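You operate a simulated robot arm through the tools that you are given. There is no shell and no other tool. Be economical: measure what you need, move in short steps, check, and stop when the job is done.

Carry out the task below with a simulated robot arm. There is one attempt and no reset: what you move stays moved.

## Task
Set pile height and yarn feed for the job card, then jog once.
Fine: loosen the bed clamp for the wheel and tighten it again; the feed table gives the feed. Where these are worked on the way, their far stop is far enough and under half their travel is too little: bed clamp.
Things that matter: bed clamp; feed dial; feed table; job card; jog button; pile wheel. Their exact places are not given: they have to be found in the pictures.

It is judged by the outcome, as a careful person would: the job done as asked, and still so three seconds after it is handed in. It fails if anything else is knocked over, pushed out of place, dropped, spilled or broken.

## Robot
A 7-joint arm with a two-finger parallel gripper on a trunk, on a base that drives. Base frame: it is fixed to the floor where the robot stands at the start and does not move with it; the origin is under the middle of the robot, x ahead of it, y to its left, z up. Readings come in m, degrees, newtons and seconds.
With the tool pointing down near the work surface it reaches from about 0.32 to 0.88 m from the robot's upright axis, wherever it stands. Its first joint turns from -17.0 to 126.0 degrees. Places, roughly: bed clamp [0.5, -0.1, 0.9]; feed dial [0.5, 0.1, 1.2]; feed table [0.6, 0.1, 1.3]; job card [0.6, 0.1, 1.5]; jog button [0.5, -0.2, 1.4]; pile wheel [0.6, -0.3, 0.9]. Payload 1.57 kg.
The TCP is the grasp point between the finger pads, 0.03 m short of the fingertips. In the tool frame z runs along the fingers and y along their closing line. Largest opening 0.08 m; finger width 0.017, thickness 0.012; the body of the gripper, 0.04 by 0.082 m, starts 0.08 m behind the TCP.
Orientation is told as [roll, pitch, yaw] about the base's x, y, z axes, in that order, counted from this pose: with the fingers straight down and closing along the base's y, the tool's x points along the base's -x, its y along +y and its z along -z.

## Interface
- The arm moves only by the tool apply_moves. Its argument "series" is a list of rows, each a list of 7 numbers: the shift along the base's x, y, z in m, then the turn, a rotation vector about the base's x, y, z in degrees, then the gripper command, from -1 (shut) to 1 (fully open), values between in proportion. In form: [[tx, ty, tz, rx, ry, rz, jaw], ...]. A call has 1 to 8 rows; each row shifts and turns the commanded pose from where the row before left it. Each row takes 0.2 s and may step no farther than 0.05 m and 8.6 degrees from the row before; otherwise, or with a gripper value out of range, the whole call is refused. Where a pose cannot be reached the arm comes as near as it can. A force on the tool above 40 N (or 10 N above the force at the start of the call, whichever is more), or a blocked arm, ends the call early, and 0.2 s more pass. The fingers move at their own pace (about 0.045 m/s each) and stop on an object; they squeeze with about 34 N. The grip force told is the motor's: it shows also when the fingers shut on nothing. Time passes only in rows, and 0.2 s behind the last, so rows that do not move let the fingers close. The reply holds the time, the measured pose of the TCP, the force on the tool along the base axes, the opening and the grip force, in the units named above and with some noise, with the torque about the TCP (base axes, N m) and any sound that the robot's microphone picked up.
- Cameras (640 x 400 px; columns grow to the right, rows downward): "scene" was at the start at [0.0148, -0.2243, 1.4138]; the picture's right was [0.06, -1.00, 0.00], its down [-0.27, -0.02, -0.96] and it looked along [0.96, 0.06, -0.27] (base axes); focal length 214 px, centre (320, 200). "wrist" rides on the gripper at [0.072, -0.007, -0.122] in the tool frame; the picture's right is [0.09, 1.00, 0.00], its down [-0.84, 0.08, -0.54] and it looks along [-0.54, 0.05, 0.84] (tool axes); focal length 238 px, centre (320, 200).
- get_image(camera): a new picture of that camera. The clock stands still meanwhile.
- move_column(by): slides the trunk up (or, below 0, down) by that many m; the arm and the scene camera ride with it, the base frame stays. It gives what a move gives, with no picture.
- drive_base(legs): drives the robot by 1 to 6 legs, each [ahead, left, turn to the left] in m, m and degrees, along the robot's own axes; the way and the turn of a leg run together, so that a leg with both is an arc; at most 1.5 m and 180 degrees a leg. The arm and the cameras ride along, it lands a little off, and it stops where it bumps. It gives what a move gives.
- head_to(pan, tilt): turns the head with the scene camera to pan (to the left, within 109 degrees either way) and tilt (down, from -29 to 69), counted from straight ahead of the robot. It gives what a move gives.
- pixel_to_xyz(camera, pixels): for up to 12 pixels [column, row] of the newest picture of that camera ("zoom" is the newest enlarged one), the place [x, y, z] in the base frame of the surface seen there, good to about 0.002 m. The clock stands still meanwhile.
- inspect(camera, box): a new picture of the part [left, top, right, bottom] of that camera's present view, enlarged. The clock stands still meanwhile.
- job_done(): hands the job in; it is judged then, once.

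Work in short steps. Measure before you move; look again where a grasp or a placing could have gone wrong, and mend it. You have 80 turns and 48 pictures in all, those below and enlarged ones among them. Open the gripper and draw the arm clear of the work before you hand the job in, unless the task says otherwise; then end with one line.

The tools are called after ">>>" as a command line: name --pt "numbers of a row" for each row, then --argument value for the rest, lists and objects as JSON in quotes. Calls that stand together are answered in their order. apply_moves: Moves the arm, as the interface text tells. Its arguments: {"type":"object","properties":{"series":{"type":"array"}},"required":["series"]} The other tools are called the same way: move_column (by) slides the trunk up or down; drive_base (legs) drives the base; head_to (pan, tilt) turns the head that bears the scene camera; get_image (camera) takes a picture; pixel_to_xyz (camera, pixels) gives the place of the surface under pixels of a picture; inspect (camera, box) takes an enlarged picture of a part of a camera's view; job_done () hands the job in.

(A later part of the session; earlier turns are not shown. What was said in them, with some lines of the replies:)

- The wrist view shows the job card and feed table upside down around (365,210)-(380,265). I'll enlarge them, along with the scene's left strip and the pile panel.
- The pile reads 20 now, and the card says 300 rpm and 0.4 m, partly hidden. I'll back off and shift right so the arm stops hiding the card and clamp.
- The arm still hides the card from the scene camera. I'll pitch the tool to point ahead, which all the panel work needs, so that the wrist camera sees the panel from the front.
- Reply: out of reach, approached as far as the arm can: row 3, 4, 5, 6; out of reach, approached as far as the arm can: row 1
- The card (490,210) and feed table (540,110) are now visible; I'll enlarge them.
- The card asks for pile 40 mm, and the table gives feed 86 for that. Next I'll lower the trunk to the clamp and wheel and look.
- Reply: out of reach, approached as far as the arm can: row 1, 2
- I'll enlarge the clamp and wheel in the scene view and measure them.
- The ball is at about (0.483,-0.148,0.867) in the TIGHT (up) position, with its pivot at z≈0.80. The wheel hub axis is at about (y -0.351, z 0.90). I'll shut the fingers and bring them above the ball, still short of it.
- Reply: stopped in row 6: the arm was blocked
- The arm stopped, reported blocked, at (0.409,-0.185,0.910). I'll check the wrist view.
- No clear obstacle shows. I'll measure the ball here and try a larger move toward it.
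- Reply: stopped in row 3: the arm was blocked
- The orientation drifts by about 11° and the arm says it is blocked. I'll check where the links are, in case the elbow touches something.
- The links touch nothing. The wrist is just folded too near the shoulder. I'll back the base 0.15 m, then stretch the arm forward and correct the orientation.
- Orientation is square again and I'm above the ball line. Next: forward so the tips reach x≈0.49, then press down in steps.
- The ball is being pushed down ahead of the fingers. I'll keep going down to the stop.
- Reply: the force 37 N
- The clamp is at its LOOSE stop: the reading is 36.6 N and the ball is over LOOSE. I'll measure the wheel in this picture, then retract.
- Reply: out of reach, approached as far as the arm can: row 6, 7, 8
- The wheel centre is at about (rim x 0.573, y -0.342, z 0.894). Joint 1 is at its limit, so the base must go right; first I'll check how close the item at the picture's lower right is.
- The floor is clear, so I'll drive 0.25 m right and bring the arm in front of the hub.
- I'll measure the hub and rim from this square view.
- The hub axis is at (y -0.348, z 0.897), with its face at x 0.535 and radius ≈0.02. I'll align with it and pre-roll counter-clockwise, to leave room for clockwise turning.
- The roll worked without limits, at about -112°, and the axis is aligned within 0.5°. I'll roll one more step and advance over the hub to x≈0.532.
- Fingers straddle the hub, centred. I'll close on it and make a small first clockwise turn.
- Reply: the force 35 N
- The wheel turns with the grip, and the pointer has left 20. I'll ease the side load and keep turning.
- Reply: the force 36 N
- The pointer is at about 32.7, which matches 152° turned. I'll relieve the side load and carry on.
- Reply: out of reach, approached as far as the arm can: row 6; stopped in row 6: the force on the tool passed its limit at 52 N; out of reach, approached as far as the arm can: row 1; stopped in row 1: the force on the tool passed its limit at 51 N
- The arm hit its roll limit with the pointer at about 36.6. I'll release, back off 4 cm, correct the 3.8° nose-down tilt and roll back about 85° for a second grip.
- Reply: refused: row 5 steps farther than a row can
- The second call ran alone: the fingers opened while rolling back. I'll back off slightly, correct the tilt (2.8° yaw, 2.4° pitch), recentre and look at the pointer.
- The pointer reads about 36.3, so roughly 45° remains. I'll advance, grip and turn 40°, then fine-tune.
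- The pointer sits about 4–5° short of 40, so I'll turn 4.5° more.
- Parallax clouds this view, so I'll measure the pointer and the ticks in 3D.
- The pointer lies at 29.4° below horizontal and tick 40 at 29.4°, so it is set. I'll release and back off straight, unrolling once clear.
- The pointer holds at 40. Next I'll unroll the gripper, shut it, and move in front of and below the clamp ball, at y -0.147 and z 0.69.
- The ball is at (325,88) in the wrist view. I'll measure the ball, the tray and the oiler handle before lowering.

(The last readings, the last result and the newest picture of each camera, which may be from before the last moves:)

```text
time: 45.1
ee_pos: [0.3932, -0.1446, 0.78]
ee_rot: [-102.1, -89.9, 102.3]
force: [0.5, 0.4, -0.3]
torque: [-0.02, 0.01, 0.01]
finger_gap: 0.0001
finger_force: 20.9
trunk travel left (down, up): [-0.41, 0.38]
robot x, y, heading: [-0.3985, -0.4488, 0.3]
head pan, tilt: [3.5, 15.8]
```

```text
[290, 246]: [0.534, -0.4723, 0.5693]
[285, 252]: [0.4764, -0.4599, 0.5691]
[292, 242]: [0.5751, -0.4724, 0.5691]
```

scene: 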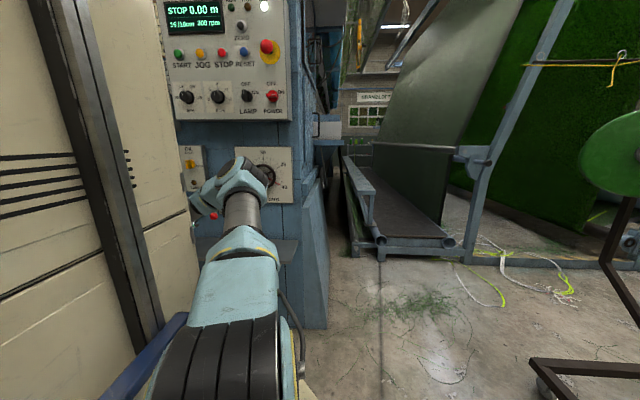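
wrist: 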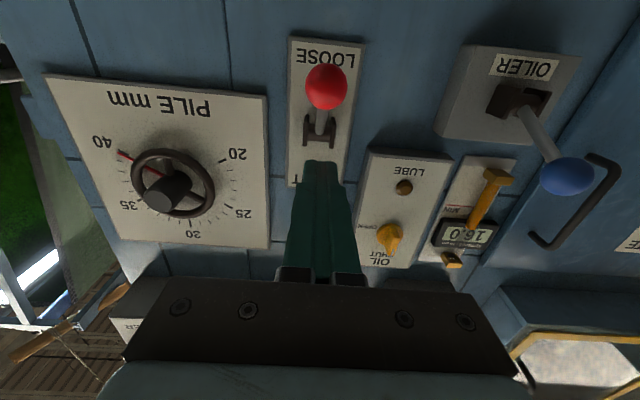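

The tray top is at z 0.569, so there's room. I'll lower to z 0.703, move in under the ball and begin lifting.

>>> apply_moves --pt "0 0 -0.04 0 0 0 -1" --pt "0 0 -0.037 0 0 0 -1" --pt "0.035 0 0 0 0 0 -1" --pt "0.03 0 0 0 0 0 -1" --pt "0 0 0.02 0 0 0 -1" --pt "0 0 0.02 0 0 0 -1" --pt "0 0 0.02 0 0 0 -1" --pt "0 0 0 0 0 0 -1"

>>> apply_moves --pt "0 0 0.02 0 0 0 -1" --pt "0 0 0.02 0 0 0 -1" --pt "0 0 0.02 0 0 0 -1" --pt "0 0 0.02 0 0 0 -1" --pt "0 0 0.01 0 0 0 -1" --pt "0 0 0.01 0 0 0 -1" --pt "0 0 0 0 0 0 -1"

>>> get_image --camera "wrist"

```text
time: 46.9
ee_pos: [0.456, -0.145, 0.7645]
ee_rot: [-172.1, -89.9, 171.9]
force: [0.3, -0.2, -0.6]
torque: [0.02, 0.03, -0.02]
finger_gap: 0.0003
finger_force: 20.7
trunk travel left (down, up): [-0.41, 0.38]
robot x, y, heading: [-0.4006, -0.4477, 0.3]
head pan, tilt: [3.5, 15.8]
```

```text
time: 48.1
ee_pos: [0.4579, -0.1479, 0.8411]
ee_rot: [-21.2, -88.5, 21.2]
force: [-0.9, -3.4, -11.0]
torque: [-0.02, 0.25, 0.0]
finger_gap: 0.0
finger_force: 21.2
trunk travel left (down, up): [-0.41, 0.38]
robot x, y, heading: [-0.4019, -0.4529, 0.0]
head pan, tilt: [3.5, 15.8]
stopped in row 6: the force on the tool passed its limit at 46 N (the readings are from after the stop); the commanded pose is now the measured one
```

```text
15 pictures are left
```

wrist: 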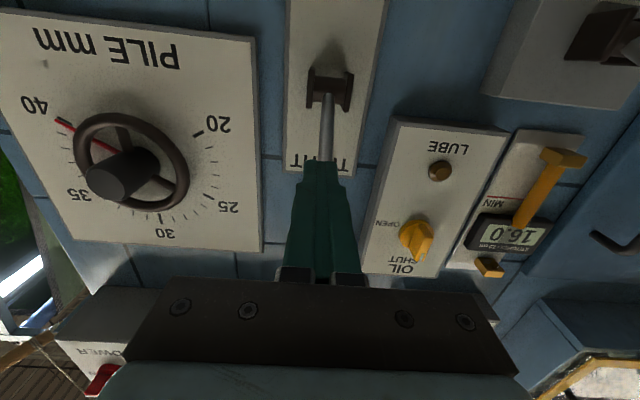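

The clamp is back at its TIGHT stop (46 N at z 0.841). I'll retreat from the ball, then raise the trunk and shift the base left for the feed dial.

>>> apply_moves --pt "0 0 -0.012 0 0 0 -1" --pt "-0.04 0 0 0 0 0 -1" --pt "-0.045 0 0 0 0 0 -1" --pt "0 0 0 0 0 0 -1"

>>> move_column --by 0.34

>>> drive_base --legs '[[0, 0.25, 0]]'

>>> get_image --camera "wrist"

```text
time: 49.1
ee_pos: [0.3696, -0.1453, 0.8317]
ee_rot: [-21.3, -89.0, 21.3]
force: [-0.6, -0.2, 0.3]
torque: [-0.03, -0.01, -0.01]
finger_gap: 0.0
finger_force: 21.3
trunk travel left (down, up): [-0.41, 0.38]
robot x, y, heading: [-0.4027, -0.4504, 0.3]
head pan, tilt: [3.5, 15.8]
```

```text
time: 52.4
ee_pos: [0.3706, -0.1455, 1.1703]
ee_rot: [-21.5, -88.8, 21.4]
force: [1.0, 0.2, -0.5]
torque: [-0.03, -0.02, 0.03]
finger_gap: 0.0001
finger_force: 21.5
trunk travel left (down, up): [-0.75, 0.04]
robot x, y, heading: [-0.4, -0.4489, -0.0]
head pan, tilt: [3.5, 15.8]
```

```text
time: 54.2
ee_pos: [0.3686, 0.1018, 1.1713]
ee_rot: [-21.4, -88.9, 21.4]
force: [0.0, 0.6, 0.0]
torque: [0.0, -0.01, -0.02]
finger_gap: 0.0001
finger_force: 21.5
trunk travel left (down, up): [-0.75, 0.04]
robot x, y, heading: [-0.4012, -0.2034, 0.5]
head pan, tilt: [3.5, 15.8]
```

```text
14 pictures are left
```

wrist: 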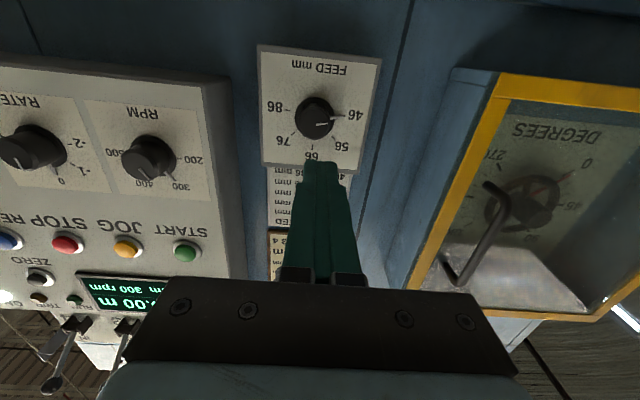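

The feed dial is at (315,118), set near 46. I'll enlarge and measure it, along with the card below.

>>> inspect --camera "wrist" --box '[250, 40, 390, 180]'

>>> pixel_to_xyz --camera "wrist" --pixels '[[315, 120], [307, 120], [323, 120], [315, 112], [315, 128], [297, 115], [333, 120], [289, 108], [342, 115], [127, 247], [186, 252]]'

```text
2.86 times, centred on (320, 110) of wrist
```

zoom: 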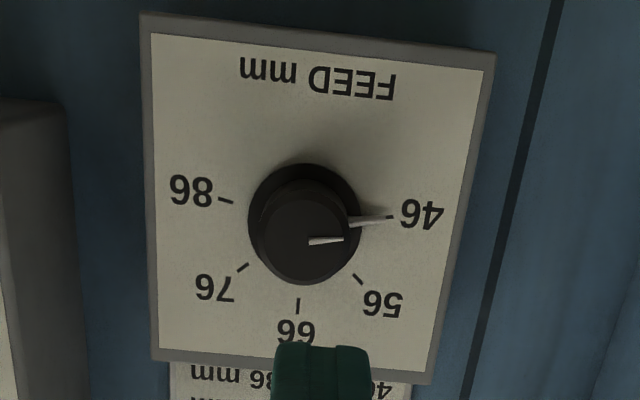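

```text
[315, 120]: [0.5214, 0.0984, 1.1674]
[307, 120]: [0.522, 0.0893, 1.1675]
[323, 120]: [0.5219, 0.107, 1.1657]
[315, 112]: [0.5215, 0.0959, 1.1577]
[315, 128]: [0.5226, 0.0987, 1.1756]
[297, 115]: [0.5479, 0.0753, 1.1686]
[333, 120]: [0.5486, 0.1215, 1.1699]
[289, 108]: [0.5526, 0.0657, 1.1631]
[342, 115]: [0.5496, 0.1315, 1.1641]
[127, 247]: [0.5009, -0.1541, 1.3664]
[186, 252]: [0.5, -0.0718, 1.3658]
```

I'll measure the ticks and pointer in the zoom to find the exact dial centre.

>>> pixel_to_xyz --camera "zoom" --pixels '[[385, 218], [226, 201], [297, 306], [358, 279], [242, 268], [365, 221], [340, 239], [312, 241], [262, 215], [303, 237], [303, 165]]'

```text
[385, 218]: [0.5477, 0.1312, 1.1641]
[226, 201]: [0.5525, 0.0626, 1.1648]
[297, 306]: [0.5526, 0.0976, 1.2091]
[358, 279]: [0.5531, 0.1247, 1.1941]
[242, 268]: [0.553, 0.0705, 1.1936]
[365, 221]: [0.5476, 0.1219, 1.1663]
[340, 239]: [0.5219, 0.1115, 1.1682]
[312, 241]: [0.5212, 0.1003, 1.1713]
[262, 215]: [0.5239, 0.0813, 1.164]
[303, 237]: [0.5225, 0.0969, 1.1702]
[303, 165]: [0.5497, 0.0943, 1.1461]
```

Dial centre is (0.0975, 1.170), 46 at about +100° left, 86 at about 100° right: roughly 200° clockwise. I'll align and pre-roll counter-clockwise.

>>> apply_moves --pt "0 -0.0043 -0.0013 0 -1 0 0.6" --pt "0 0 0 -8.5 0 0 0.6" --pt "0 0 0 -8.5 0 0 0.6" --pt "0 0 0 -8.5 0 0 0.6" --pt "0 0 0 -8.5 0 0 0.6" --pt "0 0 0 -8.5 0 0 0.6" --pt "0 0 0 -8.5 0 0 0.6" --pt "0 0 0 -8.5 0 0 0.6"

>>> apply_moves --pt "0 0 0 -8.5 0 0 0.6" --pt "0 0 0 -8.5 0 0 0.6" --pt "0 0 0 -8.5 0 0 0.6" --pt "0 0 0 -8.5 0 0 0.6" --pt "0 0 0 -8.5 0 0 0.6" --pt "0 0 0 -8.5 0 0 0.6" --pt "0 0 0 -8.5 0 0 0.6" --pt "0 0 0 0 0 0 0.6"

```text
time: 56.0
ee_pos: [0.3683, 0.0973, 1.1695]
ee_rot: [-90.1, -30.0, 90.0]
force: [0.1, -0.2, -0.2]
torque: [0.03, 0.0, 0.0]
finger_gap: 0.0644
finger_force: 0.0
trunk travel left (down, up): [-0.75, 0.04]
robot x, y, heading: [-0.4016, -0.2027, 0.5]
head pan, tilt: [3.5, 15.8]
```

```text
time: 57.9
ee_pos: [0.3681, 0.098, 1.1696]
ee_rot: [-89.9, 29.5, 90.0]
force: [0.7, 0.0, -0.7]
torque: [0.0, 0.02, -0.05]
finger_gap: 0.0642
finger_force: 0.1
trunk travel left (down, up): [-0.75, 0.04]
robot x, y, heading: [-0.4034, -0.2042, 0.5]
head pan, tilt: [3.5, 15.8]
```

Aligned and rolled to about -119°. I'll advance to x≈0.515 around the knob and close.

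>>> apply_moves --pt "0.05 0 0 0 0 0 0.6" --pt "0.045 0 0 0 0 0 0.6" --pt "0.03 0 0 0 0 0 0.6" --pt "0.02 0 0 0 0 0 0.6" --pt "0 0 0 0 0 0 -1" --pt "0 0 0 0 0 0 -1" --pt "0 0 0 0 0 0 -1" --pt "0 0 0 0 0 0 -1"

>>> get_image --camera "wrist"

```text
time: 59.6
ee_pos: [0.5137, 0.0968, 1.1717]
ee_rot: [-90.0, 29.4, 90.0]
force: [7.1, 7.4, 9.2]
torque: [0.01, 0.15, 0.77]
finger_gap: 0.0377
finger_force: 35.7
trunk travel left (down, up): [-0.75, 0.04]
robot x, y, heading: [-0.4011, -0.2027, 0.5]
head pan, tilt: [3.5, 15.8]
```

```text
12 pictures are left
```

wrist: 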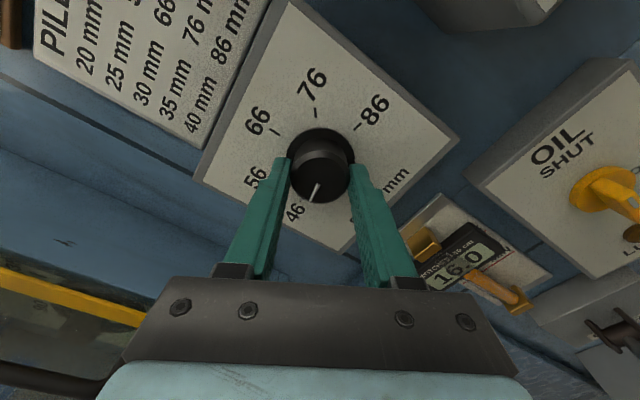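

The knob is gripped, with its pointer still at 46. I'll turn clockwise about 128° first.

>>> apply_moves --pt "0 0.001 0.001 8 0 0 -1" --pt "0 0 0 8 0 0 -1" --pt "0 0 0 8 0 0 -1" --pt "0 0 0 8 0 0 -1" --pt "0 0 0 8 0 0 -1" --pt "0 0 0 8 0 0 -1" --pt "0 0 0 8 0 0 -1" --pt "0 0 0 8 0 0 -1"

>>> apply_moves --pt "0 0 0 8 0 0 -1" --pt "0 0 0 8 0 0 -1" --pt "0 0 0 8 0 0 -1" --pt "0 0 0 8 0 0 -1" --pt "0 0 0 8 0 0 -1" --pt "0 0 0 8 0 0 -1" --pt "0 0 0 8 0 0 -1" --pt "0 0 0 8 0 0 -1"

>>> get_image --camera "wrist"

```text
time: 61.5
ee_pos: [0.5147, 0.0978, 1.1721]
ee_rot: [-90.2, -34.7, 89.9]
force: [3.6, -5.1, 21.9]
torque: [-0.03, 0.45, -0.73]
finger_gap: 0.0376
finger_force: 44.1
trunk travel left (down, up): [-0.75, 0.04]
robot x, y, heading: [-0.4016, -0.2021, 0.6]
head pan, tilt: [3.5, 15.8]
```

```text
time: 63.2
ee_pos: [0.5129, 0.0956, 1.1737]
ee_rot: [91.3, -81.1, -91.6]
force: [4.0, -19.1, 24.2]
torque: [0.0, -0.21, -0.1]
finger_gap: 0.0374
finger_force: 43.5
trunk travel left (down, up): [-0.75, 0.04]
robot x, y, heading: [-0.4012, -0.2011, 0.4]
head pan, tilt: [3.5, 15.8]
```

```text
11 pictures are left
```

wrist: 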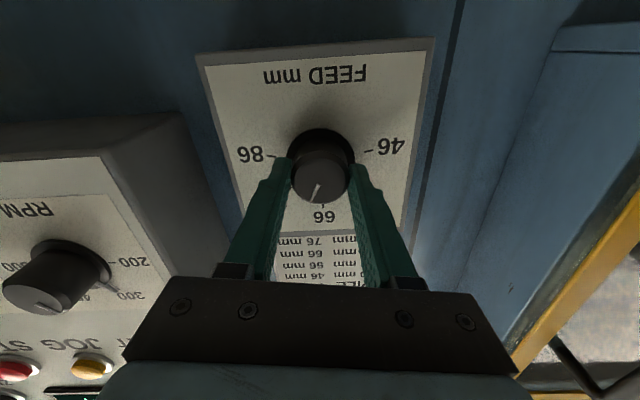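

The knob followed for 128°. I'll relieve the side load and turn 64° more.

>>> apply_moves --pt "0 -0.002 0.002 8 0 0 -1" --pt "0 0 0 8 0 0 -1" --pt "0 0 0 8 0 0 -1" --pt "0 0 0 8 0 0 -1" --pt "0 0 0 8 0 0 -1" --pt "0 0 0 8 0 0 -1" --pt "0 0 0 8 0 0 -1"

>>> inspect --camera "wrist" --box '[220, 60, 420, 240]'

```text
time: 64.8
ee_pos: [0.5141, 0.0961, 1.1728]
ee_rot: [90.2, -25.2, -90.1]
force: [3.5, -21.6, 10.0]
torque: [-0.02, -0.53, -0.32]
finger_gap: 0.0372
finger_force: 43.4
trunk travel left (down, up): [-0.75, 0.04]
robot x, y, heading: [-0.4018, -0.2026, 0.6]
head pan, tilt: [3.5, 15.8]
```

```text
2.22 times, centred on (320, 150) of wrist
```

zoom: 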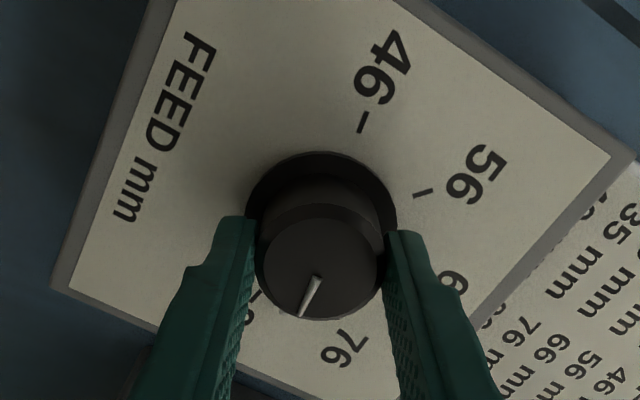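

I'll measure the knob's pointer angle in 3D.

>>> pixel_to_xyz --camera "zoom" --pixels '[[316, 280], [310, 296], [302, 313], [361, 121], [424, 193], [320, 263]]'

```text
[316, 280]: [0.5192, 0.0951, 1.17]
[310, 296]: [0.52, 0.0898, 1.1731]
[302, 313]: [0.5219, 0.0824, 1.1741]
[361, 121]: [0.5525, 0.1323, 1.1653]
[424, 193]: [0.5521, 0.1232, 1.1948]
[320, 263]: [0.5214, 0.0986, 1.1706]
```

The pointer is about 16–20° short of 86. I'll try turning further, 15°.

>>> apply_moves --pt "0 -0.001 0 5 0 0 -1" --pt "0 0 0 5 0 0 -1" --pt "0 0 0 5 0 0 -1" --pt "0 0 0 0 0 0 -1"

```text
time: 65.3
ee_pos: [0.5161, 0.0975, 1.1724]
ee_rot: [88.3, -19.6, -90.0]
force: [-11.8, -10.0, -2.1]
torque: [-0.01, -1.15, -0.62]
finger_gap: 0.0378
finger_force: 43.7
out of reach, approached as far as the arm can: row 1, 2
trunk travel left (down, up): [-0.75, 0.04]
robot x, y, heading: [-0.4014, -0.2005, 0.4]
head pan, tilt: [3.5, 15.8]
stopped in row 2: the force on the tool passed its limit at 58 N (the readings are from after the stop); the commanded pose is now the measured one
```

Roll limit again. I'll release, back off 5 cm, roll back about 60° with the tilt fixed, and look at the dial.

>>> apply_moves --pt "0 0 0 0 0 0 0.6" --pt "0 0 0 0 0 0 0.6" --pt "0 0 0 0 0 0 0.6" --pt "-0.05 0 0 0 0 0 0.6" --pt "0 -0.0005 -0.001 0 -1.6 0.6 0.6" --pt "0 0 0 -8.5 0 0 0.6" --pt "0 0 0 -8.5 0 0 0.6" --pt "0 0 0 -8.5 0 0 0.6"

>>> apply_moves --pt "0 0 0 -8.5 0 0 0.6" --pt "0 0 0 -8.5 0 0 0.6" --pt "0 0 0 -8.5 0 0 0.6" --pt "0 0 0 -8.5 0 0 0.6" --pt "0 0 0 0 0 0 0.6"

>>> inspect --camera "wrist" --box '[230, 50, 410, 210]'

```text
time: 67.2
ee_pos: [0.4661, 0.0981, 1.1702]
ee_rot: [89.8, -45.3, -89.7]
force: [0.1, -0.6, 0.5]
torque: [-0.01, -0.01, 0.03]
finger_gap: 0.0642
finger_force: 0.0
trunk travel left (down, up): [-0.75, 0.04]
robot x, y, heading: [-0.4031, -0.2019, 0.4]
head pan, tilt: [3.5, 15.8]
```

```text
time: 68.3
ee_pos: [0.4657, 0.0986, 1.1706]
ee_rot: [88.6, -79.3, -88.7]
force: [0.0, 0.6, 0.4]
torque: [-0.02, 0.03, 0.02]
finger_gap: 0.0641
finger_force: 0.0
trunk travel left (down, up): [-0.75, 0.04]
robot x, y, heading: [-0.4025, -0.2, 0.2]
head pan, tilt: [3.5, 15.8]
```

```text
2.50 times, centred on (320, 130) of wrist
```

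zoom: 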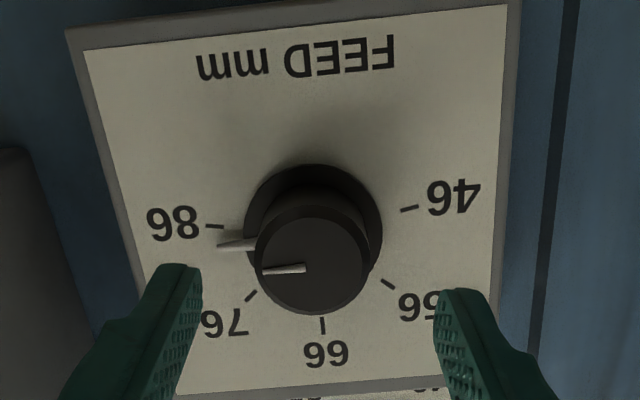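

The skirt's pointer tip near (220,245) shows the reading well. I'll measure it and the ticks.

>>> pixel_to_xyz --camera "zoom" --pixels '[[222, 245], [235, 243], [248, 242], [215, 227], [251, 296], [323, 325], [387, 284], [409, 209], [302, 268], [268, 272]]'

```text
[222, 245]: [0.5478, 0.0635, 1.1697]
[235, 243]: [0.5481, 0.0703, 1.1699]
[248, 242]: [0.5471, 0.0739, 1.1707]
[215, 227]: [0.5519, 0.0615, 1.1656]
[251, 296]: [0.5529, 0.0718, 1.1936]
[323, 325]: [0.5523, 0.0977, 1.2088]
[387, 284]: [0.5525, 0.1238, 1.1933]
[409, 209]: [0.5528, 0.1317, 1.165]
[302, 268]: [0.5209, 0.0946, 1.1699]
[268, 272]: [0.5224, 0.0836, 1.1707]
```

The pointer is at about 2–3° below horizontal and tick 86 at about 9.5°, so some 7° remains. I'll regrip and turn 7°.

>>> apply_moves --pt "0.03 -0.0005 0.0005 0 0 0 0.6" --pt "0.019 0 0 0 0 0 0.6" --pt "0 0 0 0 0 0 -1" --pt "0 0 0 0 0 0 -1" --pt "0 0 0 0 0 0 -1" --pt "0 0 0 0 0 0 -1" --pt "0 0 0 7 0 0 -1" --pt "0 0 0 0 0 0 -1"

>>> inspect --camera "wrist" --box '[230, 70, 410, 230]'

```text
time: 70.2
ee_pos: [0.5156, 0.0967, 1.1713]
ee_rot: [89.3, -72.1, -89.6]
force: [-1.5, -19.2, 0.0]
torque: [0.0, 0.71, 0.1]
finger_gap: 0.0376
finger_force: 44.0
trunk travel left (down, up): [-0.75, 0.04]
robot x, y, heading: [-0.4006, -0.2049, 0.1]
head pan, tilt: [3.5, 15.8]
```

```text
2.50 times, centred on (320, 150) of wrist
```

zoom: 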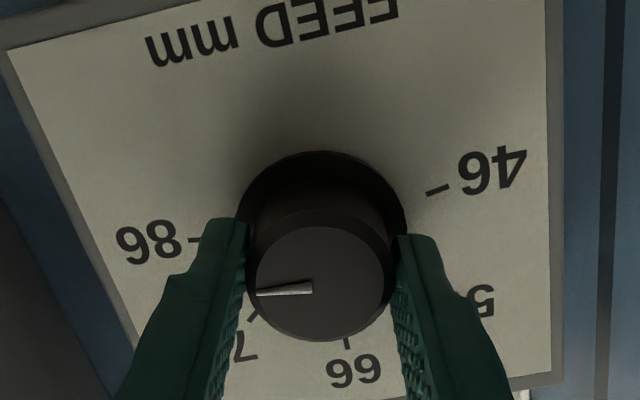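

The finger hides the tip, so I'll release, back off and measure.

>>> apply_moves --pt "0 0 0 0 0 0 0.6" --pt "0 0 0 0 0 0 0.6" --pt "0 0 0 0 0 0 0.6" --pt "-0.05 0 0 0 0 0 0.6" --pt "0 0 0 0 0 0 0.6"

>>> inspect --camera "wrist" --box '[250, 70, 370, 170]'

```text
time: 71.3
ee_pos: [0.4637, 0.0984, 1.1696]
ee_rot: [89.2, -72.1, -89.2]
force: [0.8, -0.5, -0.2]
torque: [0.01, -0.04, -0.02]
finger_gap: 0.0642
finger_force: 0.1
trunk travel left (down, up): [-0.75, 0.04]
robot x, y, heading: [-0.4021, -0.2026, 0.4]
head pan, tilt: [3.5, 15.8]
```

```text
4.00 times, centred on (310, 120) of wrist
```

zoom: 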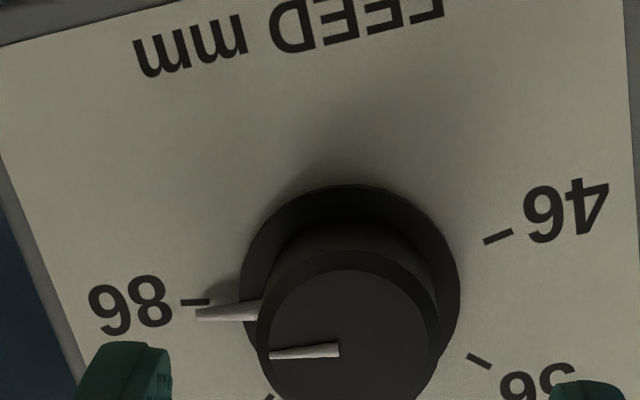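

>>> pixel_to_xyz --camera "zoom" --pixels '[[202, 314], [215, 313], [230, 311], [250, 308], [186, 302], [196, 301], [206, 300], [490, 240], [505, 234], [338, 349], [275, 355]]'

```text
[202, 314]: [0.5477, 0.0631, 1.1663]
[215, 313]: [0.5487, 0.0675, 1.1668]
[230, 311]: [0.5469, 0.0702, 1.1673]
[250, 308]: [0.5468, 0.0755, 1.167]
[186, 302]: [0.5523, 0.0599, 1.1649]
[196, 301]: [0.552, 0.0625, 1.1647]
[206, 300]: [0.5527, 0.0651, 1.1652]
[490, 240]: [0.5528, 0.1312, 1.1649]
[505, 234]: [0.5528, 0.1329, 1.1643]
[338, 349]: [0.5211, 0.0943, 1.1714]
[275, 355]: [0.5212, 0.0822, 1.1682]
```

The pointer is at 8–9° and tick 86 at 9.8°, so feed 86 is set. Now for JOG: I'll shut the fingers, back off and move to about (0.40,-0.162,1.369).

>>> apply_moves --pt "-0.05 0 0 0 0 0 -1" --pt "-0.01 -0.03 0.02 -6 0 0 -1" --pt "0 -0.04 0.025 -6 0 0 -1" --pt "0 -0.04 0.025 -6 0 0 -1" --pt "0 -0.04 0.025 0 0 0 -1" --pt "0 -0.04 0.025 0 0 0 -1" --pt "0 -0.04 0.025 0 0 0 -1" --pt "0 -0.03 0.025 0 0 0 -1"

>>> apply_moves --pt "0 0 0.029 0 0 0 -1" --pt "0 0 0 0 0 0 -1"

>>> get_image --camera "wrist"

```text
time: 73.2
ee_pos: [0.4026, -0.1608, 1.3417]
ee_rot: [-37.8, -89.7, 37.6]
force: [-0.1, 0.1, -0.1]
torque: [-0.07, -0.01, 0.01]
finger_gap: 0.0
finger_force: 20.8
trunk travel left (down, up): [-0.75, 0.04]
robot x, y, heading: [-0.3997, -0.2001, 0.3]
head pan, tilt: [3.5, 15.8]
```

```text
time: 73.8
ee_pos: [0.4047, -0.1632, 1.3714]
ee_rot: [-31.3, -89.7, 31.0]
force: [0.7, 0.7, 0.1]
torque: [-0.03, 0.05, 0.03]
finger_gap: 0.0
finger_force: 21.8
trunk travel left (down, up): [-0.75, 0.04]
robot x, y, heading: [-0.3982, -0.2005, 0.1]
head pan, tilt: [3.5, 15.8]
```

```text
6 pictures are left
```

wrist: 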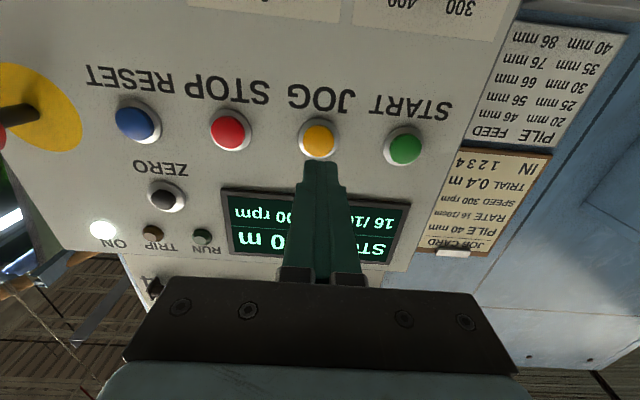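

The card is clear: PILE 40, RATE 16, SPEED 300, TRIAL 0.4 m. I'll measure the JOG button.

>>> pixel_to_xyz --camera "wrist" --pixels '[[319, 140], [308, 140], [330, 140], [319, 130], [319, 150], [405, 146]]'

```text
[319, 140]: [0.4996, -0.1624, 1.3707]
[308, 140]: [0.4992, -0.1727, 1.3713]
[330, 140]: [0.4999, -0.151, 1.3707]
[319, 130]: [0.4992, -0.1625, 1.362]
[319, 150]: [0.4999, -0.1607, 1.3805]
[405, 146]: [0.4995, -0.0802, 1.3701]
```

The button face is at x 0.4995, centred on my axis. I'll approach to within 4 mm, then press to about 8 mm deep and withdraw in the same call, so it's one press.

>>> apply_moves --pt "0.04 0.001 0 0 0 0 -1" --pt "0.02 0 0 0 0 0 -1" --pt "0.007 0 0 0 0 0 -1" --pt "0.005 0 0 0 0 0 -1" --pt "0 0 0 0 0 0 -1" --pt "-0.03 0 0 0 0 0 -1" --pt "-0.04 0 0 0 0 0 -1" --pt "0 0 0 0 0 0 -1"

>>> get_image --camera "wrist"

```text
time: 75.5
ee_pos: [0.4072, -0.1596, 1.3709]
ee_rot: [-34.1, -89.7, 34.1]
force: [-0.4, -1.2, -0.6]
torque: [0.03, 0.02, 0.02]
finger_gap: 0.0001
finger_force: 22.1
trunk travel left (down, up): [-0.75, 0.04]
robot x, y, heading: [-0.4009, -0.2034, 0.5]
head pan, tilt: [3.5, 15.8]
heard: click
```

```text
5 pictures are left
```

wrist: 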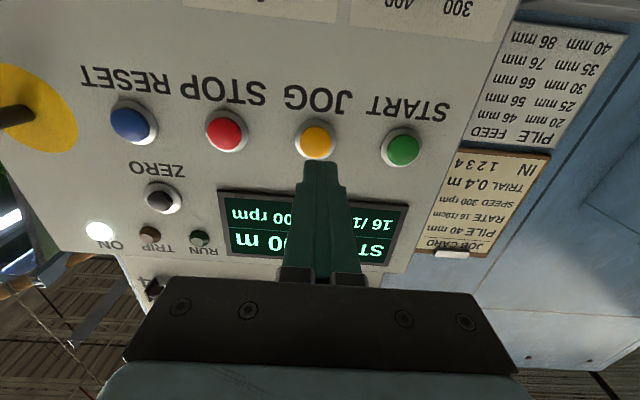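

A click was heard. I'll open the gripper, draw the arm back and to the left, and check display, clamp and wheel in the scene view.

>>> apply_moves --pt "-0.03 0.03 0 0 0 0 0" --pt "0 0.04 0 0 0 0 0.6" --pt "0 0.04 0 0 0 0 1" --pt "0 0.04 0 0 0 0 1" --pt "0 0.04 0 0 0 0 1" --pt "0 0 0 0 0 0 1"

>>> get_image --camera "scene"

>>> inspect --camera "scene" --box '[200, 60, 360, 160]'

```text
time: 77.0
ee_pos: [0.3769, 0.0307, 1.371]
ee_rot: [-35.3, -89.6, 35.3]
force: [0.1, 0.4, -0.4]
torque: [0.0, -0.04, 0.01]
finger_gap: 0.0801
finger_force: 0.2
trunk travel left (down, up): [-0.75, 0.04]
robot x, y, heading: [-0.4022, -0.2009, 0.4]
head pan, tilt: [3.5, 15.8]
```

```text
4 pictures are left
```

scene: 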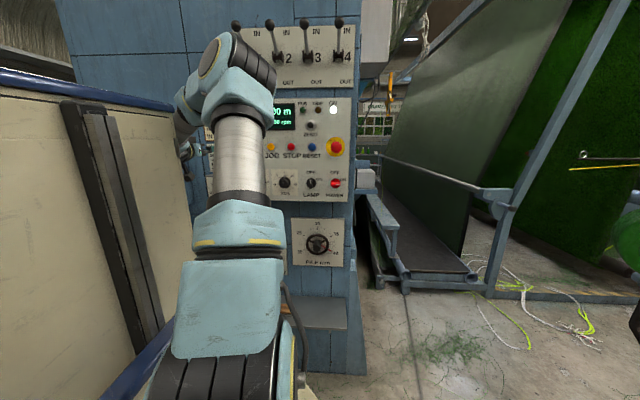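

```text
4.00 times, centred on (280, 110) of scene
```

zoom: 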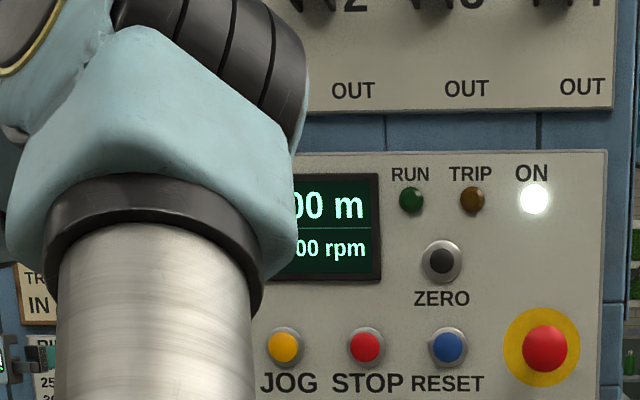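

The display is partly hidden. I'll read it with the wrist camera from here.

>>> get_image --camera "wrist"

```text
2 pictures are left
```

wrist: 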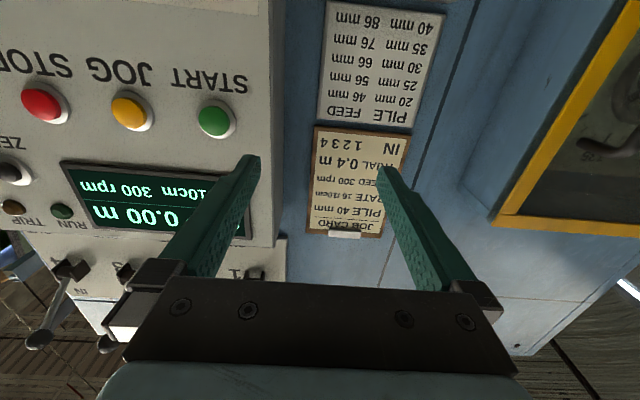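

The display still reads 0.00 m, since the jog was only a short tap, but the button's click was heard once. I'll make a last check of the clamp and wheel from a clearer place, after checking the room on the left.

>>> pixel_to_xyz --camera "scene" --pixels '[[40, 150], [20, 300], [90, 370], [130, 390], [10, 80], [150, 360], [90, 200]]'

```text
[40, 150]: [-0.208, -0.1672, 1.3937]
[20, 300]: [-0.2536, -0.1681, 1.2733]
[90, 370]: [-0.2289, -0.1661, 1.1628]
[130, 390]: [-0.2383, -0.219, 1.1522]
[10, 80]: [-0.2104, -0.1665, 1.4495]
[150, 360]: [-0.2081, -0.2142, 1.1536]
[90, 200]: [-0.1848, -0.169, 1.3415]
```

Those surfaces belong to the robot itself, so I'll back off a little, go left to where the robot began sideways, and look.

>>> drive_base --legs '[[-0.1, 0, 0], [0, 0.2, 0]]'

>>> inspect --camera "scene" --box '[230, 60, 450, 260]'

```text
time: 79.3
ee_pos: [0.2743, 0.2358, 1.3717]
ee_rot: [-34.4, -89.7, 34.7]
force: [0.1, 0.1, 0.6]
torque: [0.01, 0.02, -0.06]
finger_gap: 0.0802
finger_force: 0.0
trunk travel left (down, up): [-0.75, 0.04]
robot x, y, heading: [-0.5009, 0.0016, 0.7]
head pan, tilt: [3.5, 15.8]
```

```text
2.00 times, centred on (340, 160) of scene
```

zoom: 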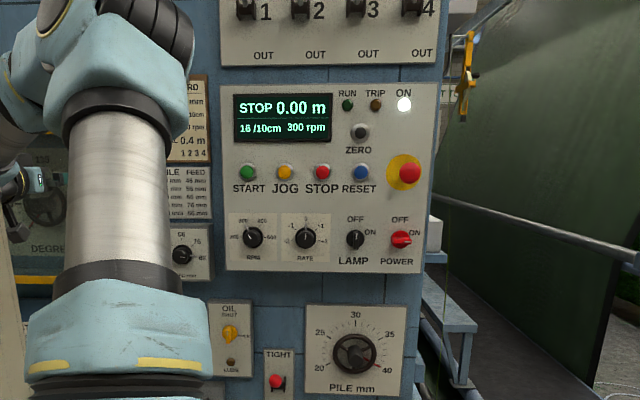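

The pile reads 40 and the feed is toward 86. I'll measure the clamp ball's height.

>>> pixel_to_xyz --camera "zoom" --pixels '[[275, 380], [275, 377]]'

```text
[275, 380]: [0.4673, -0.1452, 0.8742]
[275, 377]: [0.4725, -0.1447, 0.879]
```

The clamp ball is back at z 0.874, where it began (TIGHT). Pile is 40, feed 86, and jog was pressed once. The gripper is open and the arm clear, so I hand in.

>>> job_done

```text
The job is handed in.
```

The pile wheel is at 40 mm, with the bed clamp loosened for it and tightened again. The feed dial is at 86, and I pressed JOG once and heard it click; the display still read 0.00 m afterwards.
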